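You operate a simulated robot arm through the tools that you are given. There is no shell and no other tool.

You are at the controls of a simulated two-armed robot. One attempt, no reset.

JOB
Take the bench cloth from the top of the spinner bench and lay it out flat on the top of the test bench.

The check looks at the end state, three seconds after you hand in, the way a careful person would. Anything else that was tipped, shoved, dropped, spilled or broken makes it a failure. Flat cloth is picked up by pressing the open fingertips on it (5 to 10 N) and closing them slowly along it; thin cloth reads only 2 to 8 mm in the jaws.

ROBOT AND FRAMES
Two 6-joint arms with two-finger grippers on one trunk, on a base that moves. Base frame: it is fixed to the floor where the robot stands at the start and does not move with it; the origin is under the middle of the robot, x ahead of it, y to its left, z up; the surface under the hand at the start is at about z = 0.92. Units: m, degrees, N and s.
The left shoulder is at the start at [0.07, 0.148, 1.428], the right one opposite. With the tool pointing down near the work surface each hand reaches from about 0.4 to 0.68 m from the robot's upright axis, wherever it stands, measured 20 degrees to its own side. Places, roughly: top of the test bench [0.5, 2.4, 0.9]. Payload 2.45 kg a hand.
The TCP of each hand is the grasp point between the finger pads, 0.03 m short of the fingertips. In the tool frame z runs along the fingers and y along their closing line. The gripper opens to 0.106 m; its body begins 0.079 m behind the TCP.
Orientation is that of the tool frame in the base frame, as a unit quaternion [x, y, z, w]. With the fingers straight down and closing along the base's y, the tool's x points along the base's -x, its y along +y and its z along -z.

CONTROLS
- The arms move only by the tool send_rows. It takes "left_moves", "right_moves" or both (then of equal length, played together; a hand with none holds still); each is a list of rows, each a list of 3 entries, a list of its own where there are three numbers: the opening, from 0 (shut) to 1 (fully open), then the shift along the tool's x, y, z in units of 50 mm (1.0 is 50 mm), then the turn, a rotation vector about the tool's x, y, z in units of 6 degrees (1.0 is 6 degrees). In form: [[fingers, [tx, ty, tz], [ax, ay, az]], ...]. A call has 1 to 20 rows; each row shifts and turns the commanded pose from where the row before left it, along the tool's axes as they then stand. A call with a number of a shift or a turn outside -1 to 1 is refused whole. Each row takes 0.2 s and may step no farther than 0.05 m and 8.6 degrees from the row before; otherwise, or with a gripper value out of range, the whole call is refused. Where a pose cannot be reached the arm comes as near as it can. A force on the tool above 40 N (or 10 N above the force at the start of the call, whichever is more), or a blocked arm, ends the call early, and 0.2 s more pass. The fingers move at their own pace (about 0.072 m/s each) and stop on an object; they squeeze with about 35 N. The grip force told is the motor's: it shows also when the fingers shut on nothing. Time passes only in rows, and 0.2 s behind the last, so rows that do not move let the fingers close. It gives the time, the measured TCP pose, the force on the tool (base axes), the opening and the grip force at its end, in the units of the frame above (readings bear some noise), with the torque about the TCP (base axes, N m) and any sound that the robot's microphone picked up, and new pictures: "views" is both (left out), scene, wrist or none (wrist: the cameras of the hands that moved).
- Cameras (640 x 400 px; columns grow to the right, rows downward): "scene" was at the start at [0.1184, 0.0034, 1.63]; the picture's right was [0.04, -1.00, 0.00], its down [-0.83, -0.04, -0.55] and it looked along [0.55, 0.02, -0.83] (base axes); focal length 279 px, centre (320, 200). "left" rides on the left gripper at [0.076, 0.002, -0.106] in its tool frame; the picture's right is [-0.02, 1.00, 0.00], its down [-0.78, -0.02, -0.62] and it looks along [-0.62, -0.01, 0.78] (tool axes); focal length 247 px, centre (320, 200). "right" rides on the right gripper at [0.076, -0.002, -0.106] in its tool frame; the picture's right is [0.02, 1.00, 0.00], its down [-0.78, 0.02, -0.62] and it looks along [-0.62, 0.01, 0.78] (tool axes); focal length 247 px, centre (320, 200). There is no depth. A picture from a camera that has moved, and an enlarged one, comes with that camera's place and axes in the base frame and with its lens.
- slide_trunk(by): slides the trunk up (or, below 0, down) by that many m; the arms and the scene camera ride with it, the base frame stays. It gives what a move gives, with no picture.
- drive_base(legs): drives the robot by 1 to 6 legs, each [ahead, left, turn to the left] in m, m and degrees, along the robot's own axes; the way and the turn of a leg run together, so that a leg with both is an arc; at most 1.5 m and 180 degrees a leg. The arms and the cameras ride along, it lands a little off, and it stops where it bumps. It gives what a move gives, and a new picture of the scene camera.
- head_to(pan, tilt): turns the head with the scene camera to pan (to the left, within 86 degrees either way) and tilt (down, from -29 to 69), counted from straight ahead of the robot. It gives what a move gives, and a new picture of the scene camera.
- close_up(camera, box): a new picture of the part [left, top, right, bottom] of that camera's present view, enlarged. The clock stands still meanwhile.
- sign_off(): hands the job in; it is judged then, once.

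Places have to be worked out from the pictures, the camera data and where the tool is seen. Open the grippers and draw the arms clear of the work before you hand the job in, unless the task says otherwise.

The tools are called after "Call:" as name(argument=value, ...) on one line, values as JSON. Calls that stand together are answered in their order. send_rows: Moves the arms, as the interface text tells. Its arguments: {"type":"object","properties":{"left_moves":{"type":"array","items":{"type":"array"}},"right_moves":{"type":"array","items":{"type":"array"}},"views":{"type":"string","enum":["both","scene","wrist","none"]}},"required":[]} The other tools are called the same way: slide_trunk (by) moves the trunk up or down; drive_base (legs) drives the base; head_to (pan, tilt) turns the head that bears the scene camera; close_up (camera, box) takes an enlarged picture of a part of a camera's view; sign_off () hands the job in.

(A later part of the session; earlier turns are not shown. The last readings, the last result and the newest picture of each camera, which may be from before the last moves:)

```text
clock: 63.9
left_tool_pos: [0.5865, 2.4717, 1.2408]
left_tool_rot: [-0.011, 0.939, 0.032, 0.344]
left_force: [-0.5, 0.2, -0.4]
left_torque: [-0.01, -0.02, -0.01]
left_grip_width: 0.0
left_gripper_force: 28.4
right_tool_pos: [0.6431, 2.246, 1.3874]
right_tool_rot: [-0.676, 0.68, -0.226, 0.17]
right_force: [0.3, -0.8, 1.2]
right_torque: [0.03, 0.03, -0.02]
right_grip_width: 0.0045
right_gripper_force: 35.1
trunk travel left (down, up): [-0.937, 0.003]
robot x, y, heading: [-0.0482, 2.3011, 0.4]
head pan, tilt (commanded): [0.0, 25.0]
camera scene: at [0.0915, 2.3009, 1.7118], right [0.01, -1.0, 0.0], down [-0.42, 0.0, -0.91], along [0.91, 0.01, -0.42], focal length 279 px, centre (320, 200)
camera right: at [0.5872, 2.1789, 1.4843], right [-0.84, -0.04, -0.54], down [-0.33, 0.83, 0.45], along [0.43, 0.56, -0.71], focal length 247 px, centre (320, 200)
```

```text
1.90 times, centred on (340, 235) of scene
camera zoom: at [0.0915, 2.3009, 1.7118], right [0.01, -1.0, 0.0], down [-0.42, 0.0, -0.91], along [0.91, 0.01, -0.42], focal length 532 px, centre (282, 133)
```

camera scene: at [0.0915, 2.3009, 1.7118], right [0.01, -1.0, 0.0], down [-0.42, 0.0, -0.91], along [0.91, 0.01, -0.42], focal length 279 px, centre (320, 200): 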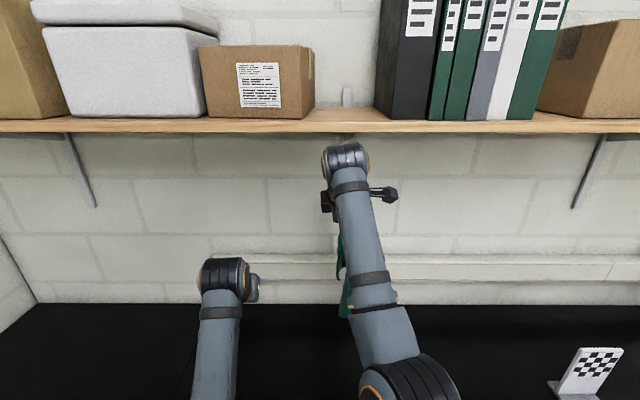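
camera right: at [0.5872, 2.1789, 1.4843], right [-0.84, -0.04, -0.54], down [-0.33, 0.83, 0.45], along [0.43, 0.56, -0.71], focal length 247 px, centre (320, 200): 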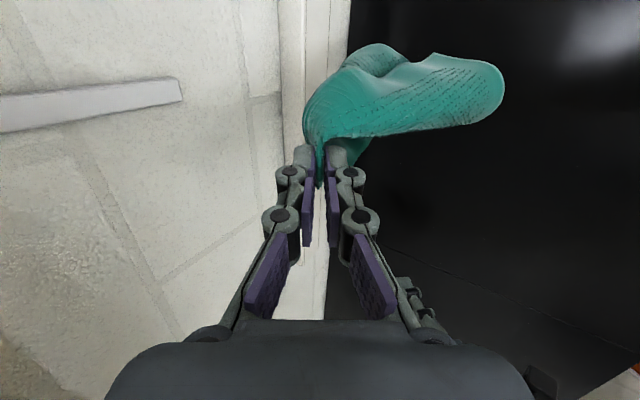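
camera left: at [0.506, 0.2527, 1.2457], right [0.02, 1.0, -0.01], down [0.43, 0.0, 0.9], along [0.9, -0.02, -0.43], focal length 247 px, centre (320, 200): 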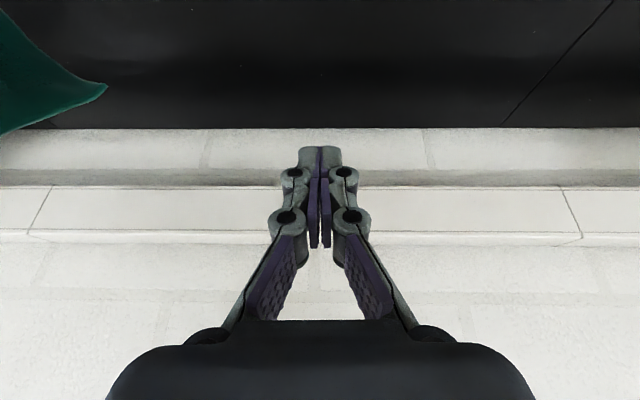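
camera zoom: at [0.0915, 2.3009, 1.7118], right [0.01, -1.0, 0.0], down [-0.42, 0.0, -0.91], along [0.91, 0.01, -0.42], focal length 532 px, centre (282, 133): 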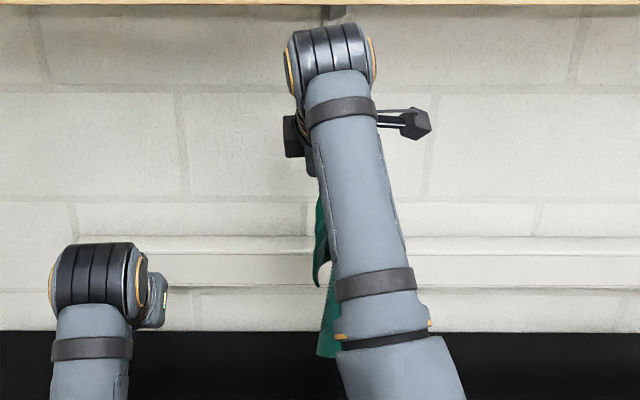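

The free corner now hangs at the left but with its sheet facing wrong for a pinch; at about 36° of roll it pointed neatly left with the sheet in a plane facing me. I roll back 54° and bring the right hand 7.5 cm nearer and 2 cm lower, away from the shelf.

Call:
send_rows(right_moves=[[0, [0, 0, 0], [0, 0, 1]], [0, [0, 0, 0], [0, 0, 1]], [0, [0, 0, 0], [0, 0, 1]], [0, [0, 0, 0], [0, 0, 1]], [0, [0, 0, 0], [0, 0, 1]], [0, [0, 0, 0], [0, 0, 1]], [0, [0, 0, 0], [0, 0, 1]], [0, [0, 0, 0], [0, 0, 1]], [0, [0, 0, 0], [0, 0, 1]], [0, [0.4, 0.288, -0.155], [0, 0, 0]], [0, [0.4, 0.288, -0.155], [0, 0, 0]], [0, [0.4, 0.288, -0.155], [0, 0, 0]], [0, [0, 0, 0], [0, 0, 0]]], views="both")

Call:
close_up(camera="left", box=[0, 0, 640, 400])

```text
clock: 66.7
left_tool_pos: [0.5854, 2.4716, 1.2412]
left_tool_rot: [-0.012, 0.938, 0.032, 0.345]
left_force: [0.5, -0.8, -0.6]
left_torque: [0.0, 0.03, 0.01]
left_grip_width: 0.0
left_gripper_force: 29.0
right_tool_pos: [0.6032, 2.2008, 1.3782]
right_tool_rot: [-0.29, 0.913, -0.129, 0.254]
right_force: [0.2, -0.1, -1.1]
right_torque: [-0.04, 0.0, 0.02]
right_grip_width: 0.0059
right_gripper_force: 36.8
right hand out of reach, approached as far as the arm can: row 10, 11, 12
trunk travel left (down, up): [-0.937, 0.003]
robot x, y, heading: [-0.0488, 2.2996, 0.4]
head pan, tilt (commanded): [0.0, 25.0]
camera scene: at [0.0915, 2.3012, 1.7118], right [0.01, -1.0, 0.0], down [-0.42, 0.0, -0.91], along [0.91, 0.01, -0.42], focal length 279 px, centre (320, 200)
camera right: at [0.4932, 2.1649, 1.4389], right [-0.48, 0.79, -0.39], down [0.21, 0.53, 0.82], along [0.85, 0.31, -0.42], focal length 247 px, centre (320, 200)
```

scene: 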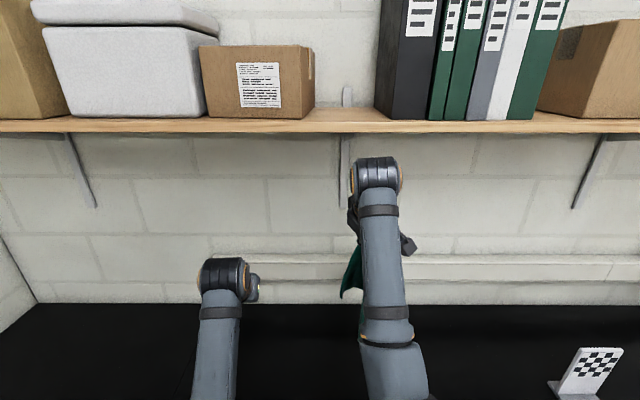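
right: 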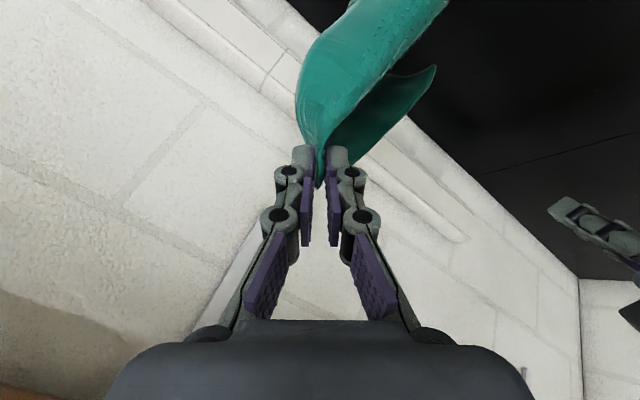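

```text
1.00 times, centred on (320, 200) of left (not enlarged: the box is as wide or as high as the picture)
camera zoom: at [0.4584, 2.4668, 1.2731], right [-0.03, 1.0, 0.07], down [0.2, -0.06, 0.98], along [0.98, 0.04, -0.19], focal length 247 px, centre (320, 200)
```

zoom: 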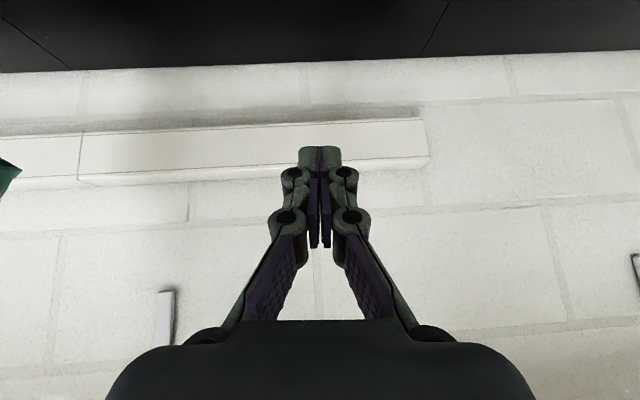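

The flap corner now hangs at about (0.62, 2.26, 1.21), pointing to the left and slightly down. I rotate the left hand's heading 90° to the right in place (fingers pointing right-down, closing along x) so it can take that corner from the left; first half, opening the fingers as well.

Call:
send_rows(left_moves=[[0.2, [0, 0, 0], [0.648, -0.052, 0.76]], [0.4, [0, 0, 0], [0.648, -0.052, 0.76]], [0.6, [0, 0, 0], [0.648, -0.052, 0.76]], [0.75, [0, 0, 0], [0.648, -0.052, 0.76]], [0.75, [0, 0, 0], [0.648, -0.052, 0.76]], [0.75, [0, 0, 0], [0.648, -0.052, 0.76]], [0.75, [0, 0, 0], [0.648, -0.052, 0.76]], [0.75, [0, 0, 0], [0, 0, 0]]], views="wrist")

```text
clock: 68.5
left_tool_pos: [0.5848, 2.4704, 1.2406]
left_tool_rot: [0.326, 0.88, -0.095, 0.332]
left_force: [1.1, 0.4, -0.8]
left_torque: [-0.03, 0.02, 0.0]
left_grip_width: 0.0798
left_gripper_force: 0.1
right_tool_pos: [0.6029, 2.2017, 1.3747]
right_tool_rot: [-0.29, 0.914, -0.127, 0.252]
right_force: [0.1, 0.1, -0.7]
right_torque: [-0.01, 0.03, 0.05]
right_grip_width: 0.0052
right_gripper_force: 36.3
trunk travel left (down, up): [-0.937, 0.003]
robot x, y, heading: [-0.0508, 2.298, 0.4]
head pan, tilt (commanded): [0.0, 25.0]
camera left: at [0.4866, 2.5532, 1.2735], right [0.65, 0.76, 0.07], down [0.11, -0.18, 0.98], along [0.75, -0.63, -0.2], focal length 247 px, centre (320, 200)
```

left: 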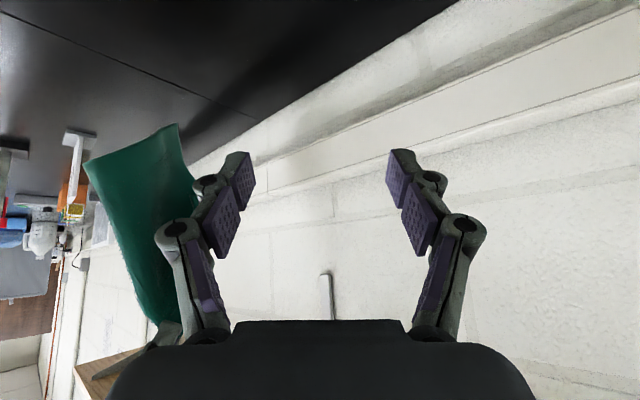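

Tracking is good and the hanging cloth is now well in view. I finish the remaining 48° of heading.

Call:
send_rows(left_moves=[[0.75, [0, 0, 0], [0.648, -0.052, 0.76]], [0.75, [0, 0, 0], [0.648, -0.052, 0.76]], [0.75, [0, 0, 0], [0.648, -0.052, 0.76]], [0.75, [0, 0, 0], [0.648, -0.052, 0.76]], [0.75, [0, 0, 0], [0.648, -0.052, 0.76]], [0.75, [0, 0, 0], [0.648, -0.052, 0.76]], [0.75, [0, 0, 0], [0.648, -0.052, 0.76]], [0.75, [0, 0, 0], [0.648, -0.052, 0.76]], [0.75, [0, 0, 0], [0, 0, 0]]], views="both")

Call:
close_up(camera="right", box=[0, 0, 640, 400])

```text
clock: 70.5
left_tool_pos: [0.5844, 2.4706, 1.2411]
left_tool_rot: [0.655, 0.671, -0.222, 0.266]
left_force: [-0.4, 0.0, -0.2]
left_torque: [0.01, 0.02, -0.01]
left_grip_width: 0.0794
left_gripper_force: 0.0
right_tool_pos: [0.6028, 2.2017, 1.3754]
right_tool_rot: [-0.291, 0.914, -0.128, 0.251]
right_force: [0.0, -0.6, 0.9]
right_torque: [-0.02, 0.02, 0.02]
right_grip_width: 0.004
right_gripper_force: 32.2
trunk travel left (down, up): [-0.937, 0.003]
robot x, y, heading: [-0.0475, 2.2995, 0.3]
head pan, tilt (commanded): [0.0, 25.0]
camera scene: at [0.0912, 2.301, 1.7118], right [0.01, -1.0, 0.0], down [-0.42, 0.0, -0.91], along [0.91, 0.01, -0.42], focal length 279 px, centre (320, 200)
camera left: at [0.5796, 2.5995, 1.2736], right [1.0, 0.03, 0.06], down [-0.06, -0.2, 0.98], along [0.04, -0.98, -0.19], focal length 247 px, centre (320, 200)
```

scene: 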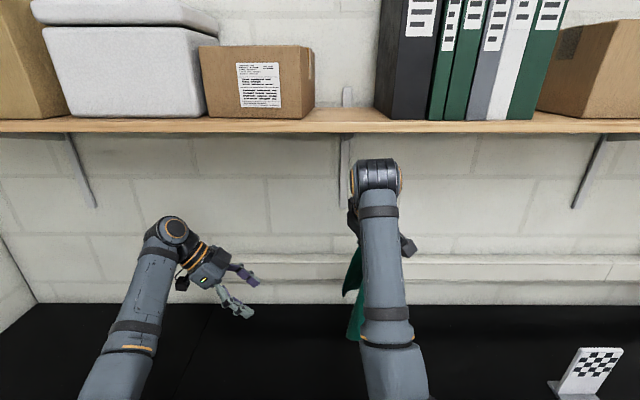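
left: 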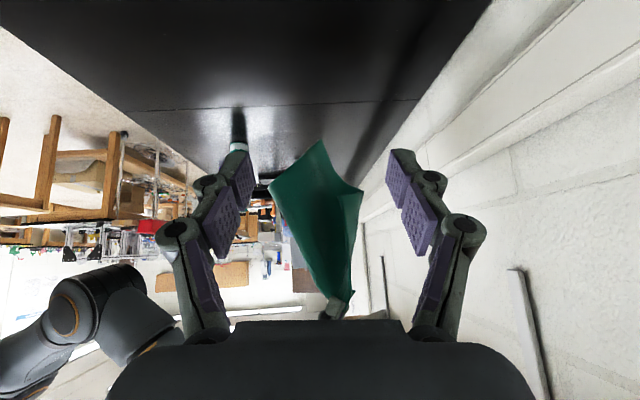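

```text
1.00 times, centred on (320, 200) of right (not enlarged: the box is as wide or as high as the picture)
camera zoom: at [0.493, 2.1643, 1.4364], right [-0.48, 0.79, -0.39], down [0.21, 0.53, 0.82], along [0.85, 0.31, -0.42], focal length 247 px, centre (320, 200)
```

zoom: 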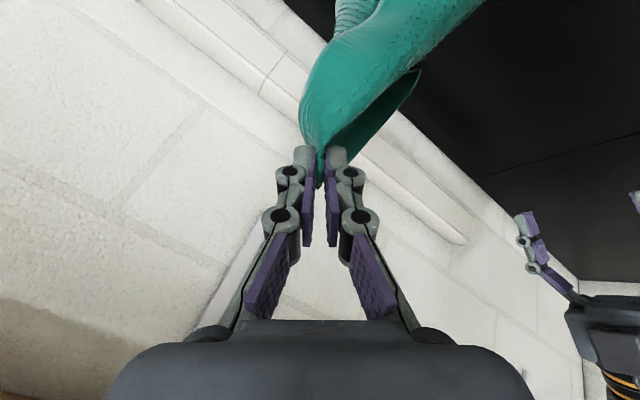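

From the left camera the free corner is the point at right, triangulated to about (0.645, 2.25, 1.19), with its sheet facing along x — just right for these fingers. I move the left hand to a pre-grasp point about 8 cm short of it.

Call:
send_rows(left_moves=[[0.75, [-0.653, 0.139, 0.35], [0, 0, 0]], [0.75, [-0.653, 0.139, 0.35], [0, 0, 0]], [0.75, [-0.653, 0.139, 0.35], [0, 0, 0]], [0.75, [-0.653, 0.139, 0.35], [0, 0, 0]], [0.75, [-0.653, 0.139, 0.35], [0, 0, 0]], [0.75, [0, 0, 0], [0, 0, 0]]], views="both")

Call:
close_up(camera="right", box=[0, 0, 640, 400])

```text
clock: 71.9
left_tool_pos: [0.6243, 2.2934, 1.2849]
left_tool_rot: [0.654, 0.672, -0.222, 0.266]
left_force: [0.0, 0.6, 0.3]
left_torque: [0.0, -0.02, 0.01]
left_grip_width: 0.0793
left_gripper_force: 0.1
right_tool_pos: [0.6032, 2.2025, 1.3758]
right_tool_rot: [-0.29, 0.914, -0.128, 0.252]
right_force: [-1.0, -0.1, -0.3]
right_torque: [-0.02, 0.0, -0.01]
right_grip_width: 0.0045
right_gripper_force: 33.3
trunk travel left (down, up): [-0.937, 0.003]
robot x, y, heading: [-0.0516, 2.3027, 0.5]
head pan, tilt (commanded): [0.0, 25.0]
camera scene: at [0.0914, 2.3018, 1.7118], right [0.01, -1.0, 0.0], down [-0.42, 0.0, -0.91], along [0.91, 0.0, -0.42], focal length 279 px, centre (320, 200)
camera left: at [0.6184, 2.4212, 1.3158], right [1.0, 0.03, 0.06], down [-0.06, -0.2, 0.98], along [0.04, -0.98, -0.19], focal length 247 px, centre (320, 200)
```

scene: 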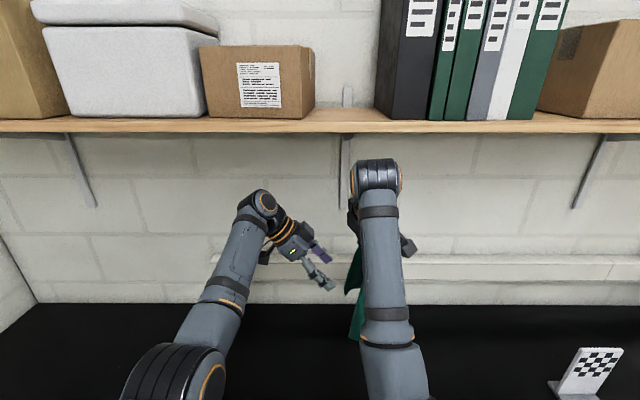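
left: 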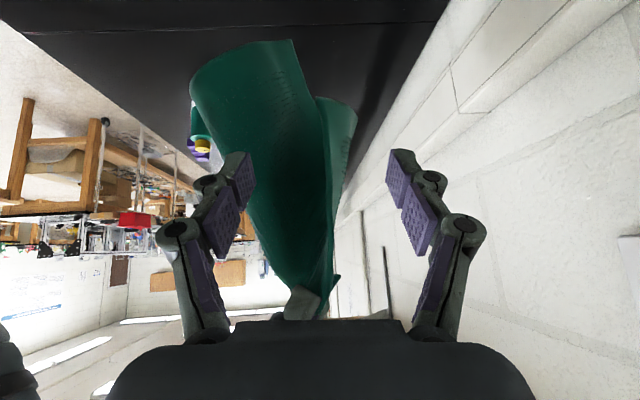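

```text
1.00 times, centred on (320, 200) of right (not enlarged: the box is as wide or as high as the picture)
camera zoom: at [0.4931, 2.1649, 1.4363], right [-0.48, 0.79, -0.39], down [0.21, 0.53, 0.82], along [0.85, 0.31, -0.42], focal length 247 px, centre (320, 200)
```

zoom: 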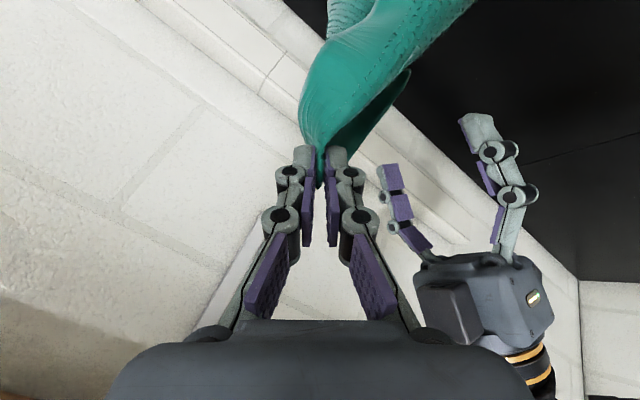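

I now have a close view of the hanging cloth; before pinching I zoom in to understand which edge and corner I see.

Call:
close_up(camera="left", box=[160, 20, 420, 330])

Call:
close_up(camera="scene", box=[240, 150, 440, 360])

Call:
close_up(camera="right", box=[280, 0, 520, 200])

```text
1.29 times, centred on (290, 175) of left
camera zoom: at [0.6184, 2.4212, 1.3158], right [1.0, 0.03, 0.06], down [-0.06, -0.2, 0.98], along [0.04, -0.98, -0.19], focal length 319 px, centre (359, 232)
```

zoom: 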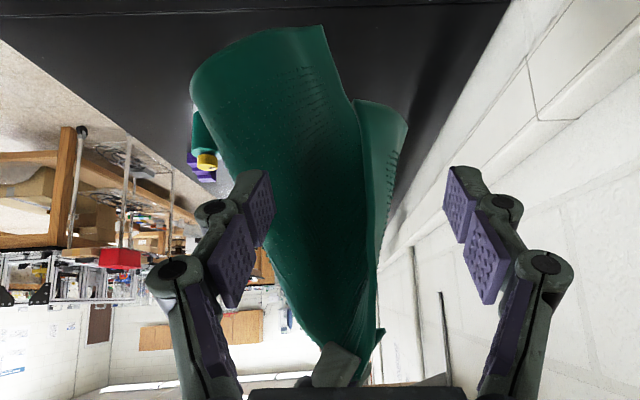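

```text
1.90 times, centred on (340, 255) of scene
camera zoom: at [0.0914, 2.3018, 1.7118], right [0.01, -1.0, 0.0], down [-0.42, 0.0, -0.91], along [0.91, 0.0, -0.42], focal length 532 px, centre (282, 95)
```

zoom: 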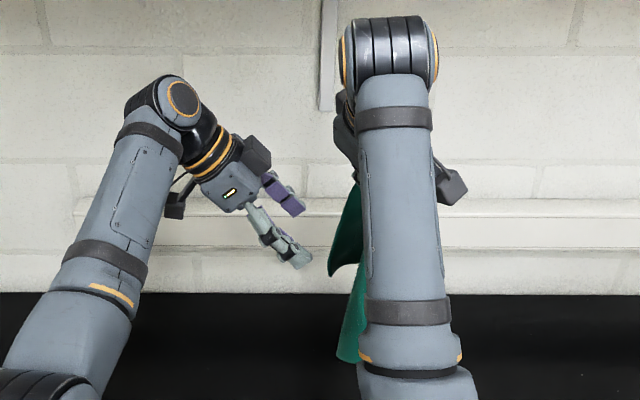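

```text
2.00 times, centred on (400, 100) of right
camera zoom: at [0.4931, 2.1649, 1.4363], right [-0.48, 0.79, -0.39], down [0.21, 0.53, 0.82], along [0.85, 0.31, -0.42], focal length 494 px, centre (160, 400)
```

zoom: 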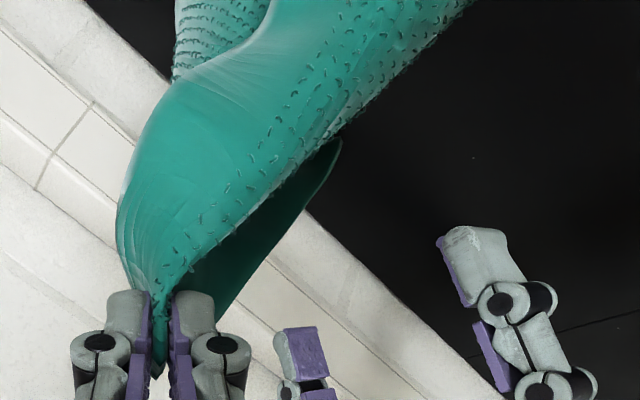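

The cloth hangs as a U whose open side faces away from me (convex side toward the robot), so an in-air pinch at that corner is doubtful. Better: lay it convex side down by lowering it and pulling toward the robot, which should let the sides fall open. First I withdraw the left hand.

Call:
send_rows(left_moves=[[0.75, [0.653, -0.139, -0.35], [0, 0, 0]], [0.75, [0.653, -0.139, -0.35], [0, 0, 0]], [0.75, [0.653, -0.139, -0.35], [0, 0, 0]], [0.75, [0.653, -0.139, -0.35], [0, 0, 0]], [0.75, [0.653, -0.139, -0.35], [0, 0, 0]], [0.75, [0, 0, 0], [0, 0, 0]]], views="wrist")

Call:
head_to(pan=0, tilt=48)

```text
clock: 73.3
left_tool_pos: [0.5848, 2.4705, 1.2407]
left_tool_rot: [0.654, 0.673, -0.22, 0.266]
left_force: [-0.2, 0.7, 0.1]
left_torque: [-0.01, 0.03, 0.0]
left_grip_width: 0.0795
left_gripper_force: 0.0
right_tool_pos: [0.6039, 2.2012, 1.3749]
right_tool_rot: [-0.291, 0.914, -0.127, 0.252]
right_force: [0.8, -0.4, 0.7]
right_torque: [-0.03, 0.0, -0.01]
right_grip_width: 0.0047
right_gripper_force: 33.0
trunk travel left (down, up): [-0.937, 0.003]
robot x, y, heading: [-0.0486, 2.2954, -0.1]
head pan, tilt (commanded): [0.0, 25.0]
camera left: at [0.5791, 2.5992, 1.2738], right [1.0, 0.03, 0.06], down [-0.06, -0.2, 0.98], along [0.04, -0.98, -0.19], focal length 247 px, centre (320, 200)
```

left: 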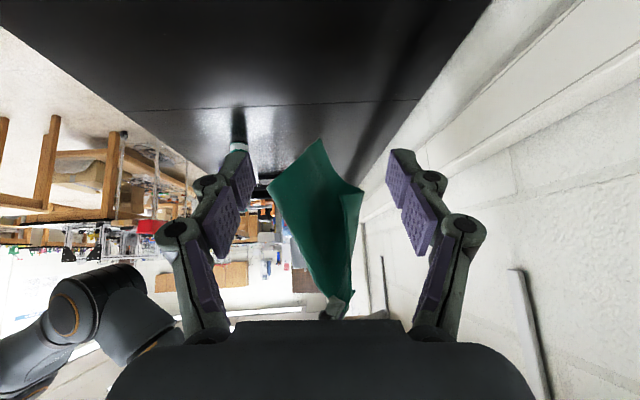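

```text
clock: 74.2
left_tool_pos: [0.5853, 2.4696, 1.2412]
left_tool_rot: [0.654, 0.672, -0.221, 0.266]
left_force: [-0.6, 0.8, 0.5]
left_torque: [-0.07, -0.02, -0.03]
left_grip_width: 0.0796
left_gripper_force: 0.1
right_tool_pos: [0.6027, 2.2013, 1.3758]
right_tool_rot: [-0.291, 0.914, -0.128, 0.252]
right_force: [-0.5, 0.2, -0.9]
right_torque: [-0.01, -0.02, 0.02]
right_grip_width: 0.0046
right_gripper_force: 32.9
trunk travel left (down, up): [-0.937, 0.003]
robot x, y, heading: [-0.0495, 2.2974, 0.4]
head pan, tilt (commanded): [0.0, 48.0]
camera scene: at [0.0784, 2.3005, 1.677], right [0.01, -1.0, 0.0], down [-0.74, 0.0, -0.67], along [0.67, 0.0, -0.74], focal length 279 px, centre (320, 200)
```

scene: 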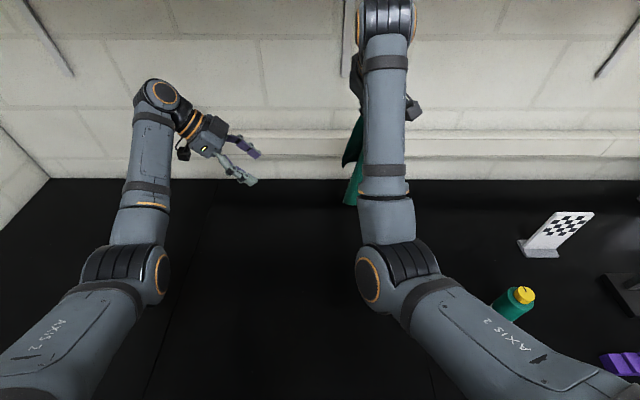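

The left camera makes a good side view. The cloth will spread about ±0.16 m, so I want it centred nearer y≈2.35: I shift the base 6 cm left first.

Call:
drive_base(legs=[[0, 0.06, 0]])

```text
clock: 75.2
left_tool_pos: [0.5854, 2.5171, 1.2432]
left_tool_rot: [0.656, 0.672, -0.219, 0.264]
left_force: [-0.8, -0.8, 0.8]
left_torque: [0.13, 0.01, 0.01]
left_grip_width: 0.0793
left_gripper_force: 0.0
right_tool_pos: [0.6015, 2.2469, 1.3751]
right_tool_rot: [-0.288, 0.915, -0.124, 0.252]
right_force: [0.5, -3.0, -0.4]
right_torque: [0.1, -0.01, 0.12]
right_grip_width: 0.0047
right_gripper_force: 33.1
trunk travel left (down, up): [-0.937, 0.003]
robot x, y, heading: [-0.0483, 2.3568, 0.3]
head pan, tilt (commanded): [0.0, 48.0]
camera scene: at [0.0779, 2.346, 1.677], right [0.0, -1.0, -0.01], down [-0.74, 0.0, -0.67], along [0.67, 0.01, -0.74], focal length 279 px, centre (320, 200)
```

scene: 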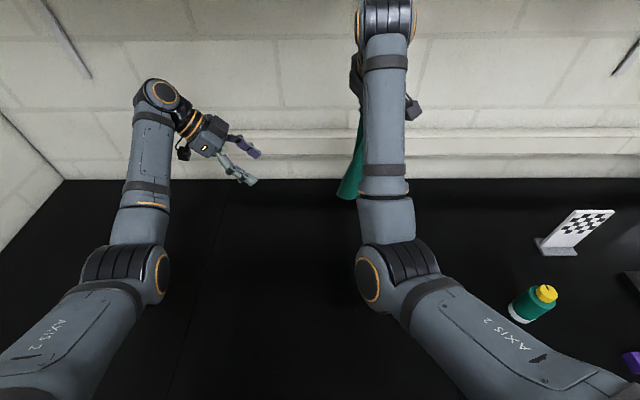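

The base moved but the body seems to lean slightly (camera roll −0.01); I hold a moment and re-read to see whether it settles.

Call:
send_rows(right_moves=[[0, [0, 0, 0], [0, 0, 0]], [0, [0, 0, 0], [0, 0, 0]], [0, [0, 0, 0], [0, 0, 0]]], views="scene")

```text
clock: 76.0
left_tool_pos: [0.5843, 2.5273, 1.2419]
left_tool_rot: [0.655, 0.671, -0.222, 0.266]
left_force: [0.3, -0.5, 0.5]
left_torque: [-0.02, 0.02, 0.01]
left_grip_width: 0.0794
left_gripper_force: 0.2
right_tool_pos: [0.6032, 2.2565, 1.3757]
right_tool_rot: [-0.288, 0.914, -0.129, 0.253]
right_force: [0.1, -0.5, -0.1]
right_torque: [-0.06, -0.02, 0.0]
right_grip_width: 0.0043
right_gripper_force: 32.9
trunk travel left (down, up): [-0.937, 0.003]
robot x, y, heading: [-0.0485, 2.3605, 0.2]
head pan, tilt (commanded): [0.0, 48.0]
camera scene: at [0.0778, 2.3595, 1.677], right [0.0, -1.0, 0.0], down [-0.74, 0.0, -0.67], along [0.67, 0.0, -0.74], focal length 279 px, centre (320, 200)
```

scene: 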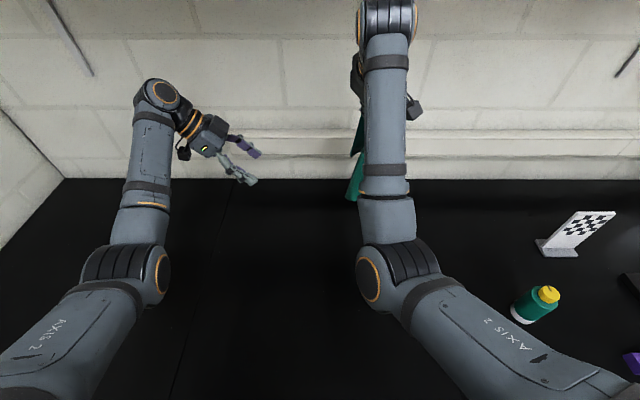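

It settled; that was only a sway. Now I lower the right hand 15 cm, straighten its tilt to about 8°, and shift it 6 cm left.

Call:
send_rows(right_moves=[[0, [0.09, 0.416, 0.486], [-0.601, 0.795, -0.077]], [0, [0.044, 0.384, 0.518], [-0.601, 0.795, -0.077]], [0, [0, 0.352, 0.542], [-0.601, 0.795, -0.077]], [0, [-0.052, 0.316, 0.562], [-0.601, 0.795, -0.077]], [0, [-0.102, 0.28, 0.574], [0, 0, 0]], [0, [0, 0, 0], [0, 0, 0]]], views="both")

Call:
close_up(camera="left", box=[0, 0, 640, 400])

```text
clock: 77.4
left_tool_pos: [0.584, 2.5285, 1.2424]
left_tool_rot: [0.655, 0.672, -0.221, 0.266]
left_force: [0.7, -0.3, -0.3]
left_torque: [-0.02, 0.02, 0.02]
left_grip_width: 0.0793
left_gripper_force: 0.1
right_tool_pos: [0.6033, 2.3187, 1.2259]
right_tool_rot: [-0.308, 0.948, -0.064, 0.056]
right_force: [0.7, -0.2, -0.5]
right_torque: [-0.09, -0.09, 0.0]
right_grip_width: 0.0044
right_gripper_force: 32.8
trunk travel left (down, up): [-0.937, 0.003]
robot x, y, heading: [-0.0491, 2.3619, 0.4]
head pan, tilt (commanded): [0.0, 48.0]
camera scene: at [0.0774, 2.3598, 1.677], right [0.0, -1.0, 0.0], down [-0.74, 0.0, -0.67], along [0.67, 0.0, -0.74], focal length 279 px, centre (320, 200)
camera right: at [0.5279, 2.282, 1.326], right [-0.59, 0.79, -0.16], down [0.53, 0.53, 0.66], along [0.61, 0.31, -0.73], focal length 247 px, centre (320, 200)
```

scene: 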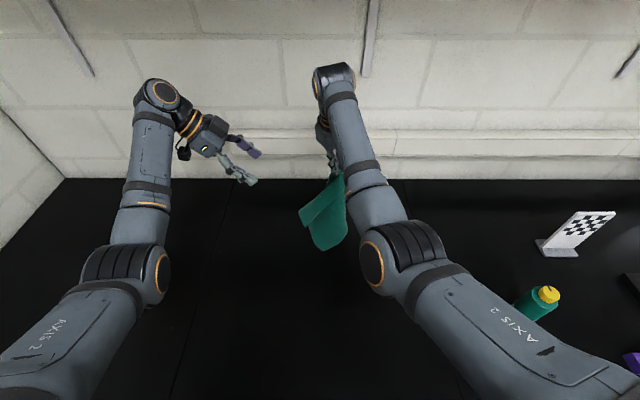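
right: 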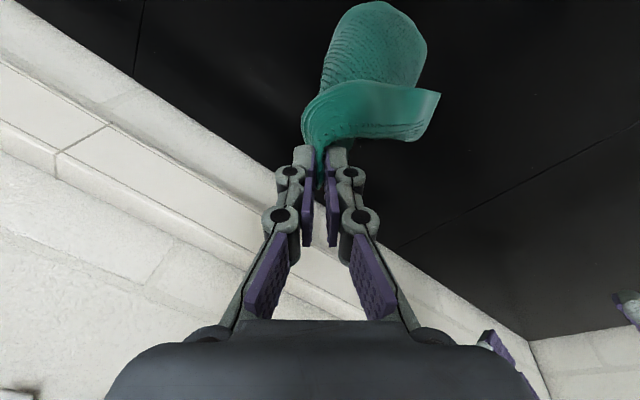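

```text
1.00 times, centred on (320, 200) of left (not enlarged: the box is as wide or as high as the picture)
camera zoom: at [0.579, 2.6567, 1.2739], right [1.0, 0.03, 0.06], down [-0.06, -0.2, 0.98], along [0.04, -0.98, -0.19], focal length 247 px, centre (320, 200)
```

zoom: 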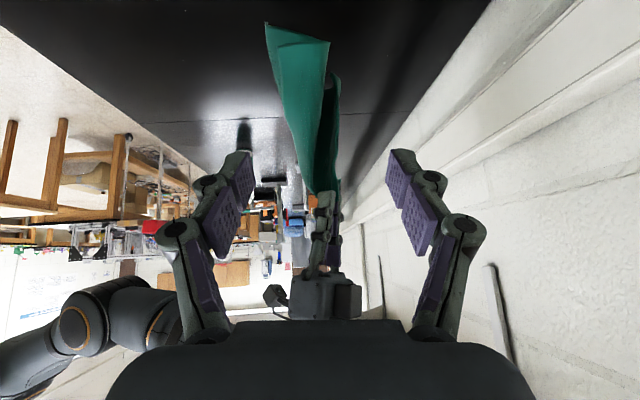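

The cloth's lower end is just reaching the bench (z≈0.93 near x≈0.55). I zoom in from the head camera to judge the way it is curved before laying.

Call:
close_up(camera="scene", box=[260, 130, 400, 270])

Call:
close_up(camera="right", box=[260, 0, 480, 180])

Call:
close_up(camera="left", box=[220, 0, 420, 210])

```text
2.86 times, centred on (330, 200) of scene
camera zoom: at [0.0774, 2.3598, 1.677], right [0.0, -1.0, 0.0], down [-0.74, 0.0, -0.67], along [0.67, 0.0, -0.74], focal length 798 px, centre (291, 200)
```

zoom: 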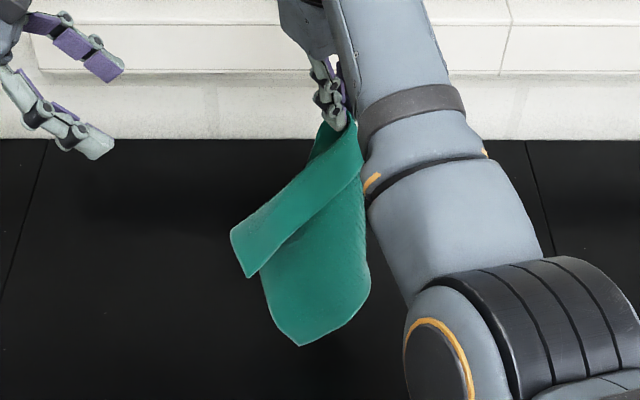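

```text
2.22 times, centred on (370, 90) of right
camera zoom: at [0.5279, 2.282, 1.326], right [-0.59, 0.79, -0.16], down [0.53, 0.53, 0.66], along [0.61, 0.31, -0.73], focal length 549 px, centre (209, 444)
```

zoom: 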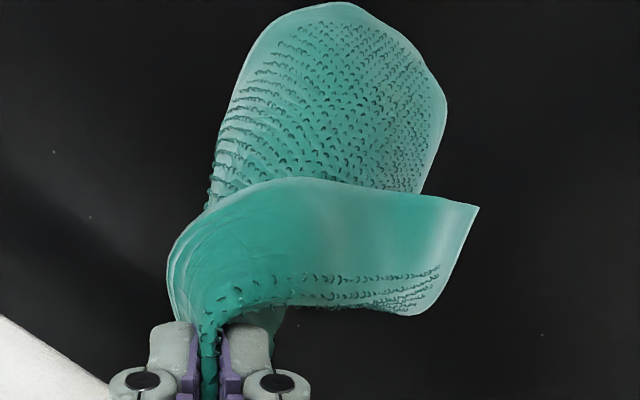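

```text
1.90 times, centred on (320, 105) of left
camera zoom: at [0.579, 2.6567, 1.2739], right [1.0, 0.03, 0.06], down [-0.06, -0.2, 0.98], along [0.04, -0.98, -0.19], focal length 470 px, centre (320, 381)
```

zoom: 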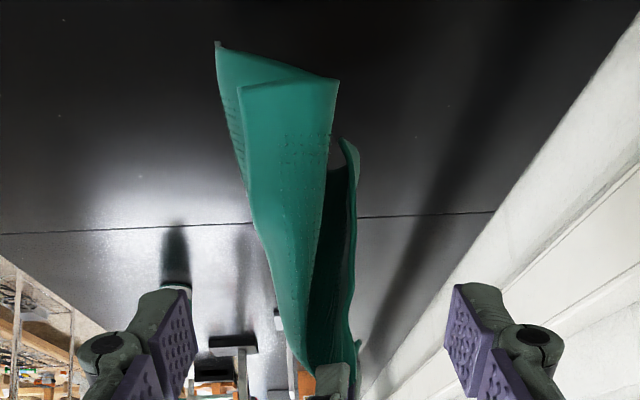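

I need to be sure how the cloth is folded, so I take tighter close-ups from the head and both wrist cameras.

Call:
close_up(camera="scene", box=[290, 160, 360, 260])

Call:
close_up(camera="left", box=[250, 10, 370, 110])

Call:
close_up(camera="left", box=[270, 90, 390, 210])

```text
4.00 times, centred on (325, 210) of scene
camera zoom: at [0.0774, 2.3598, 1.677], right [0.0, -1.0, 0.0], down [-0.74, 0.0, -0.67], along [0.67, 0.0, -0.74], focal length 1117 px, centre (300, 160)
```

zoom: 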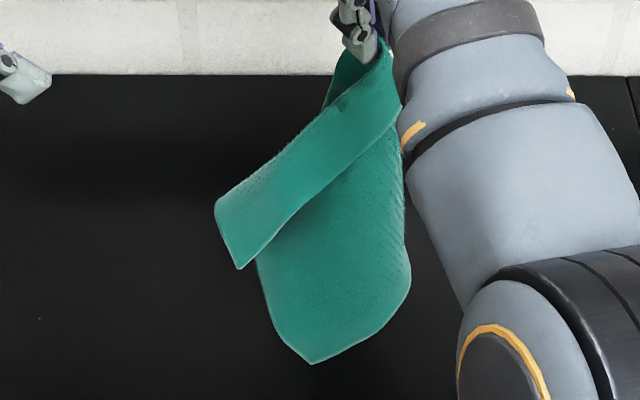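

```text
4.00 times, centred on (310, 60) of left
camera zoom: at [0.579, 2.6567, 1.2739], right [1.0, 0.03, 0.06], down [-0.06, -0.2, 0.98], along [0.04, -0.98, -0.19], focal length 988 px, centre (360, 760)
```

zoom: 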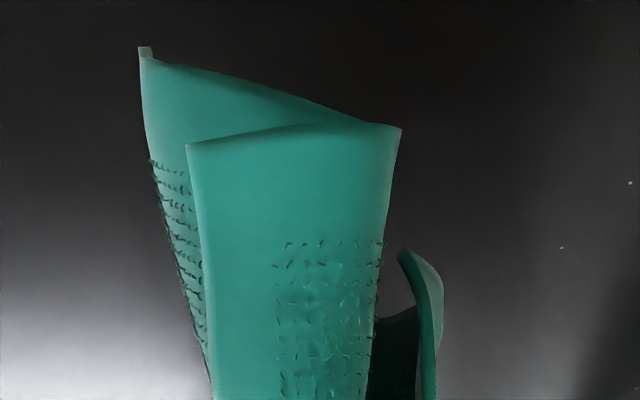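

```text
3.33 times, centred on (330, 150) of left
camera zoom: at [0.579, 2.6567, 1.2739], right [1.0, 0.03, 0.06], down [-0.06, -0.2, 0.98], along [0.04, -0.98, -0.19], focal length 823 px, centre (287, 367)
```

zoom: 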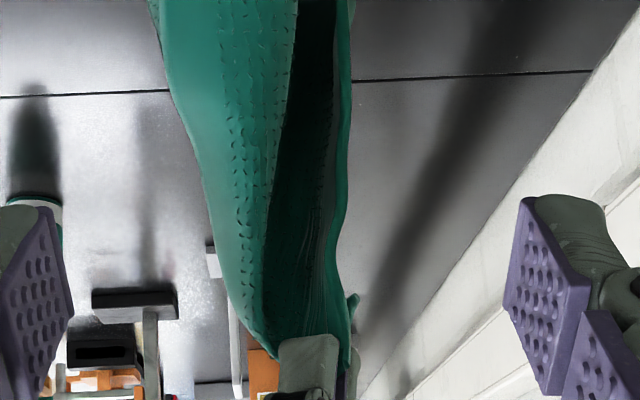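

Now it's clear: the far-left corner is the sharp free corner at about (0.55, 2.40, 1.04), folded back toward the robot side, and the fold line is on the wall side. I raise the right hand 3 cm and roll it 60° the other way so that this free edge turns toward the left hand, while the left hand turns its heading back to about −40°.

Call:
send_rows(right_moves=[[0, [-0.04, -0.094, -0.592], [0, 0, 0]], [0, [0, 0, 0], [0, 0, 1]], [0, [0, 0, 0], [0, 0, 1]], [0, [0, 0, 0], [0, 0, 1]], [0, [0, 0, 0], [0, 0, 1]], [0, [0, 0, 0], [0, 0, 1]], [0, [0, 0, 0], [0, 0, 1]], [0, [0, 0, 0], [0, 0, 1]], [0, [0, 0, 0], [0, 0, 1]], [0, [0, 0, 0], [0, 0, 0]]], left_moves=[[0.75, [0, 0, 0], [0, 0, 0]], [0.75, [0, 0, 0], [-0.648, 0.052, -0.76]], [0.75, [0, 0, 0], [-0.648, 0.052, -0.76]], [0.75, [0, 0, 0], [-0.648, 0.052, -0.76]], [0.75, [0, 0, 0], [-0.648, 0.052, -0.76]], [0.75, [0, 0, 0], [-0.648, 0.052, -0.76]], [0.75, [0, 0, 0], [-0.648, 0.052, -0.76]], [0.75, [0, 0, 0], [-0.648, 0.052, -0.76]], [0.75, [0, 0, 0], [0, 0, 0]], [0.75, [0, 0, 0], [0, 0, 0]]], views="both")

Call:
close_up(camera="scene", box=[260, 120, 400, 270])

```text
clock: 79.6
left_tool_pos: [0.5857, 2.5297, 1.2409]
left_tool_rot: [0.371, 0.862, -0.111, 0.328]
left_force: [-0.6, -0.4, -0.6]
left_torque: [0.0, 0.0, 0.03]
left_grip_width: 0.0794
left_gripper_force: 0.1
right_tool_pos: [0.6033, 2.3175, 1.2545]
right_tool_rot: [0.105, 0.991, -0.034, 0.077]
right_force: [-0.3, 0.6, 1.0]
right_torque: [0.03, 0.0, 0.12]
right_grip_width: 0.0038
right_gripper_force: 33.1
trunk travel left (down, up): [-0.937, 0.003]
robot x, y, heading: [-0.0492, 2.3566, 0.2]
head pan, tilt (commanded): [0.0, 48.0]
camera scene: at [0.078, 2.3594, 1.677], right [0.0, -1.0, 0.0], down [-0.74, 0.0, -0.67], along [0.67, 0.0, -0.74], focal length 279 px, centre (320, 200)
camera right: at [0.514, 2.3403, 1.3484], right [0.19, 0.98, -0.06], down [0.67, -0.09, 0.74], along [0.72, -0.18, -0.67], focal length 247 px, centre (320, 200)
camera left: at [0.496, 2.6202, 1.2735], right [0.72, 0.69, 0.06], down [0.09, -0.18, 0.98], along [0.68, -0.7, -0.19], focal length 247 px, centre (320, 200)
```

scene: 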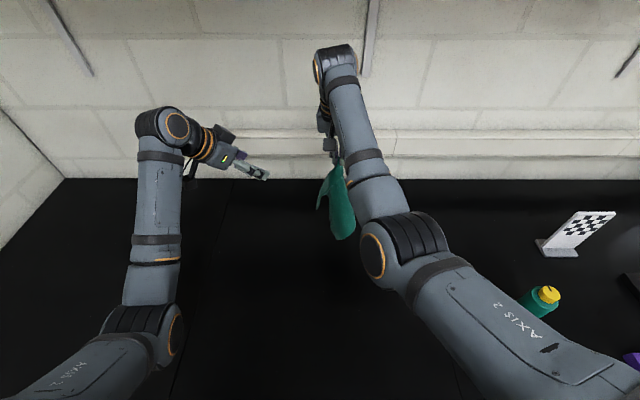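
right: 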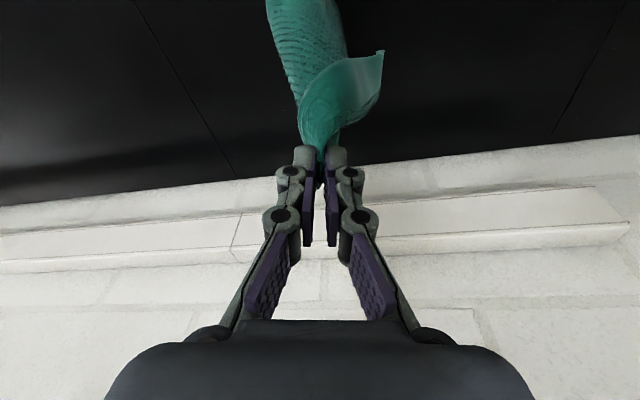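
left: 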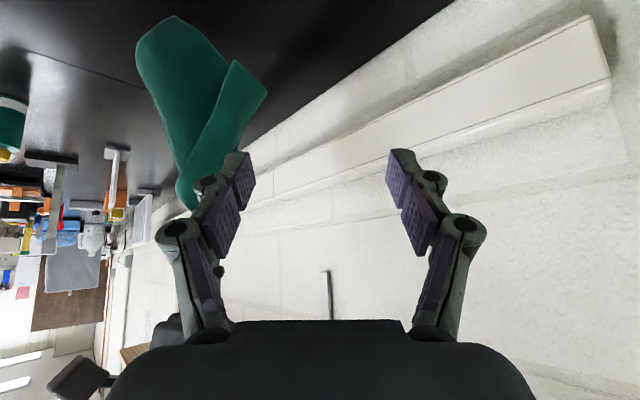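

```text
2.67 times, centred on (330, 195) of scene
camera zoom: at [0.078, 2.3594, 1.677], right [0.0, -1.0, 0.0], down [-0.74, 0.0, -0.67], along [0.67, 0.0, -0.74], focal length 745 px, centre (293, 213)
```

zoom: 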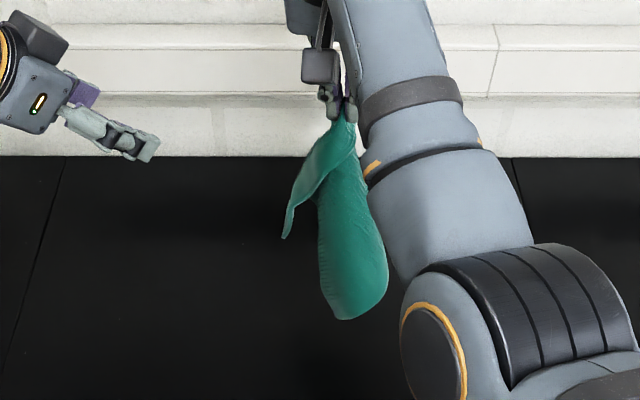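

The flap now turns its end toward the left hand. I zoom in on it from the wrist cameras to locate the corner precisely.

Call:
close_up(camera="left", box=[120, 0, 300, 210])

Call:
close_up(camera="right", box=[240, 0, 420, 170])

Call:
close_up(camera="scene", box=[300, 150, 360, 250])

```text
1.90 times, centred on (210, 105) of left
camera zoom: at [0.496, 2.6202, 1.2735], right [0.72, 0.69, 0.06], down [0.09, -0.18, 0.98], along [0.68, -0.7, -0.19], focal length 470 px, centre (530, 381)
```

zoom: 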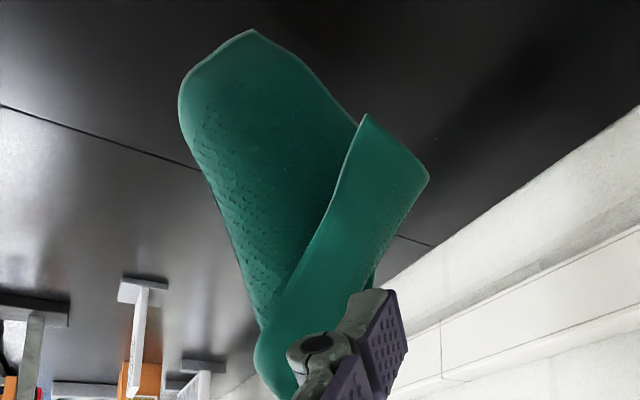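

```text
2.35 times, centred on (330, 85) of right
camera zoom: at [0.514, 2.3403, 1.3484], right [0.19, 0.98, -0.06], down [0.67, -0.09, 0.74], along [0.72, -0.18, -0.67], focal length 581 px, centre (296, 471)
```

zoom: 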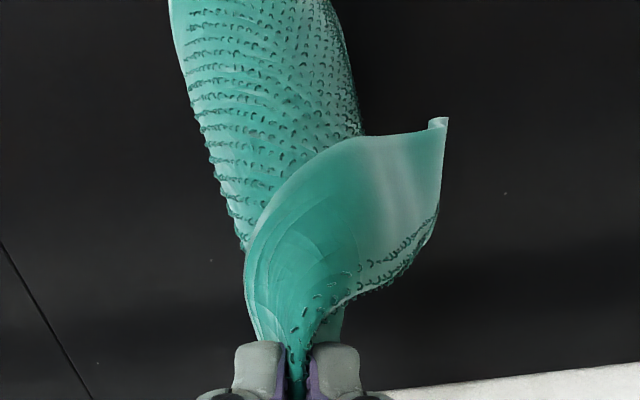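

```text
4.00 times, centred on (330, 200) of scene
camera zoom: at [0.078, 2.3594, 1.677], right [0.0, -1.0, 0.0], down [-0.74, 0.0, -0.67], along [0.67, 0.0, -0.74], focal length 1117 px, centre (280, 200)
```

zoom: 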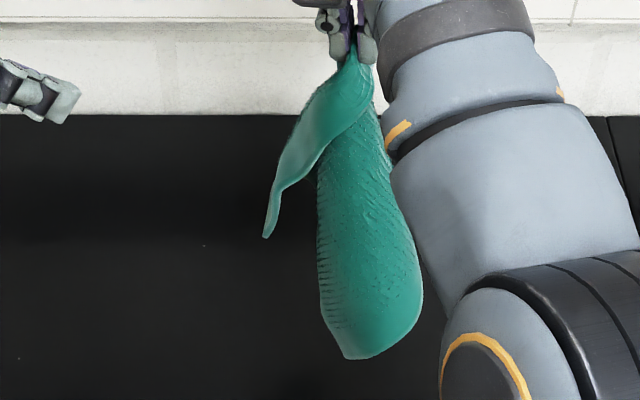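

The flap corner is well fixed now at (0.609, 2.374, 1.049) (three views agree). I roll the right hand 48° more so the flap's free edge faces the left hand's approach direction.

Call:
send_rows(right_moves=[[0, [0, 0, 0], [0, 0, 1]], [0, [0, 0, 0], [0, 0, 1]], [0, [0, 0, 0], [0, 0, 1]], [0, [0, 0, 0], [0, 0, 1]], [0, [0, 0, 0], [0, 0, 1]], [0, [0, 0, 0], [0, 0, 1]], [0, [0, 0, 0], [0, 0, 1]], [0, [0, 0, 0], [0, 0, 1]], [0, [0, 0, 0], [0, 0, 0]], [0, [0, 0, 0], [0, 0, 0]]], views="wrist")

Call:
close_up(camera="left", box=[120, 0, 300, 210])

Call:
close_up(camera="scene", box=[290, 140, 370, 260])

```text
clock: 81.8
left_tool_pos: [0.5857, 2.5271, 1.2408]
left_tool_rot: [0.371, 0.862, -0.111, 0.327]
left_force: [0.3, 0.3, -0.6]
left_torque: [-0.03, 0.01, 0.01]
left_grip_width: 0.0793
left_gripper_force: 0.1
right_tool_pos: [0.6041, 2.3161, 1.2558]
right_tool_rot: [0.499, 0.863, 0.001, 0.084]
right_force: [-0.2, 0.1, 0.0]
right_torque: [0.01, 0.01, 0.04]
right_grip_width: 0.0055
right_gripper_force: 35.4
trunk travel left (down, up): [-0.937, 0.003]
robot x, y, heading: [-0.049, 2.361, 0.3]
head pan, tilt (commanded): [0.0, 48.0]
camera right: at [0.5492, 2.3913, 1.3489], right [0.85, 0.52, 0.08], down [0.31, -0.61, 0.73], along [0.43, -0.59, -0.68], focal length 247 px, centre (320, 200)
```

right: 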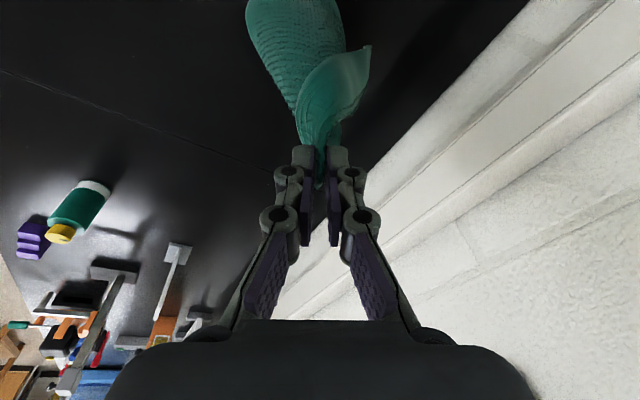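

```text
1.90 times, centred on (210, 105) of left
camera zoom: at [0.4959, 2.6203, 1.2737], right [0.72, 0.69, 0.07], down [0.09, -0.19, 0.98], along [0.68, -0.7, -0.19], focal length 470 px, centre (530, 381)
```

zoom: 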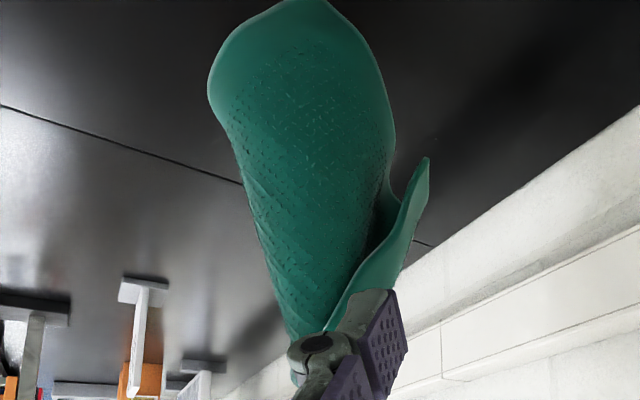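

```text
3.33 times, centred on (330, 200) of scene
camera zoom: at [0.0777, 2.3593, 1.677], right [0.0, -1.0, 0.0], down [-0.74, 0.0, -0.67], along [0.67, 0.0, -0.74], focal length 931 px, centre (287, 200)
```

zoom: 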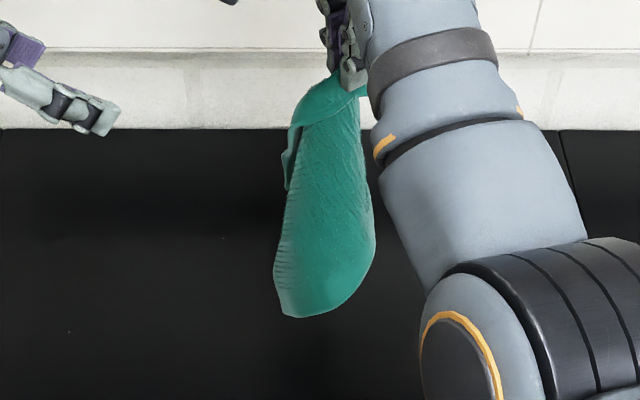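

Three-view triangulation gives the corner at (0.660, 2.363, 1.048), its flap edge-on to the left hand's approach with the free edge facing it. I move the left hand to a pre-grasp 8 cm short along its finger direction, roll it 30° to match the sheet, and narrow the fingers to 5 cm.

Call:
send_rows(left_moves=[[0.7, [-0.197, -0.312, 0.51], [0, 0, 0]], [0.6, [-0.197, -0.312, 0.51], [0, 0, 0]], [0.5, [-0.197, -0.312, 0.51], [0, 0, 0]], [0.47, [-0.197, -0.312, 0.51], [0, 0, 0]], [0.47, [-0.197, -0.312, 0.51], [0, 0, 0]], [0.47, [0, 0, 0], [0, 0, 1]], [0.47, [0, 0, 0], [0, 0, 1]], [0.47, [0, 0, 0], [0, 0, 1]], [0.47, [0, 0, 0], [0, 0, 1]], [0.47, [0, 0, 0], [0, 0, 1]], [0.47, [0, 0, 0], [0, 0, 0]]], views="both")

Call:
close_up(camera="right", box=[200, 0, 440, 200])

```text
clock: 84.2
left_tool_pos: [0.6166, 2.3898, 1.1729]
left_tool_rot: [0.582, 0.736, -0.023, 0.345]
left_force: [0.2, 0.2, 0.0]
left_torque: [0.01, -0.01, 0.02]
left_grip_width: 0.0499
left_gripper_force: 0.1
right_tool_pos: [0.6043, 2.3167, 1.2551]
right_tool_rot: [0.499, 0.863, 0.0, 0.085]
right_force: [-1.4, 0.5, -0.3]
right_torque: [-0.05, -0.02, -0.04]
right_grip_width: 0.0047
right_gripper_force: 34.6
trunk travel left (down, up): [-0.937, 0.003]
robot x, y, heading: [-0.0468, 2.3622, 0.1]
head pan, tilt (commanded): [0.0, 48.0]
camera scene: at [0.0778, 2.3589, 1.677], right [0.0, -1.0, 0.0], down [-0.74, 0.0, -0.67], along [0.67, 0.0, -0.74], focal length 279 px, centre (320, 200)
camera left: at [0.5594, 2.5028, 1.214], right [0.87, 0.3, 0.38], down [-0.25, -0.39, 0.89], along [0.42, -0.87, -0.27], focal length 247 px, centre (320, 200)
```

scene: 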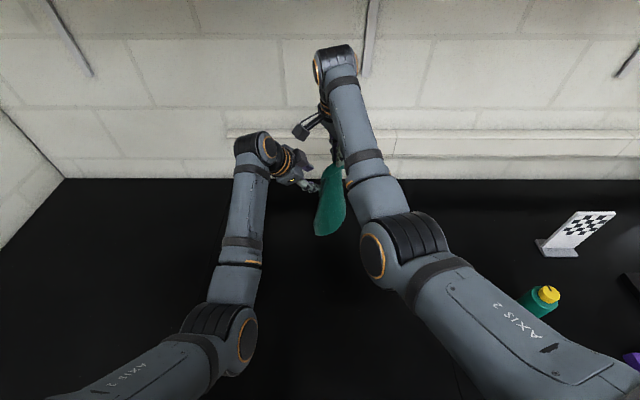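
left: 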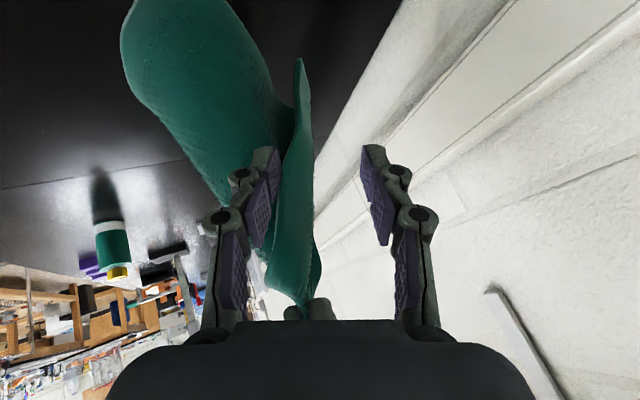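

```text
2.00 times, centred on (320, 100) of right
camera zoom: at [0.5493, 2.3909, 1.3488], right [0.85, 0.52, 0.08], down [0.31, -0.61, 0.73], along [0.43, -0.59, -0.68], focal length 494 px, centre (320, 400)
```

zoom: 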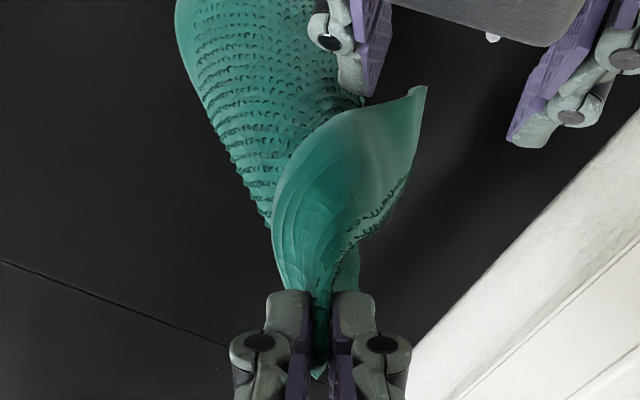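

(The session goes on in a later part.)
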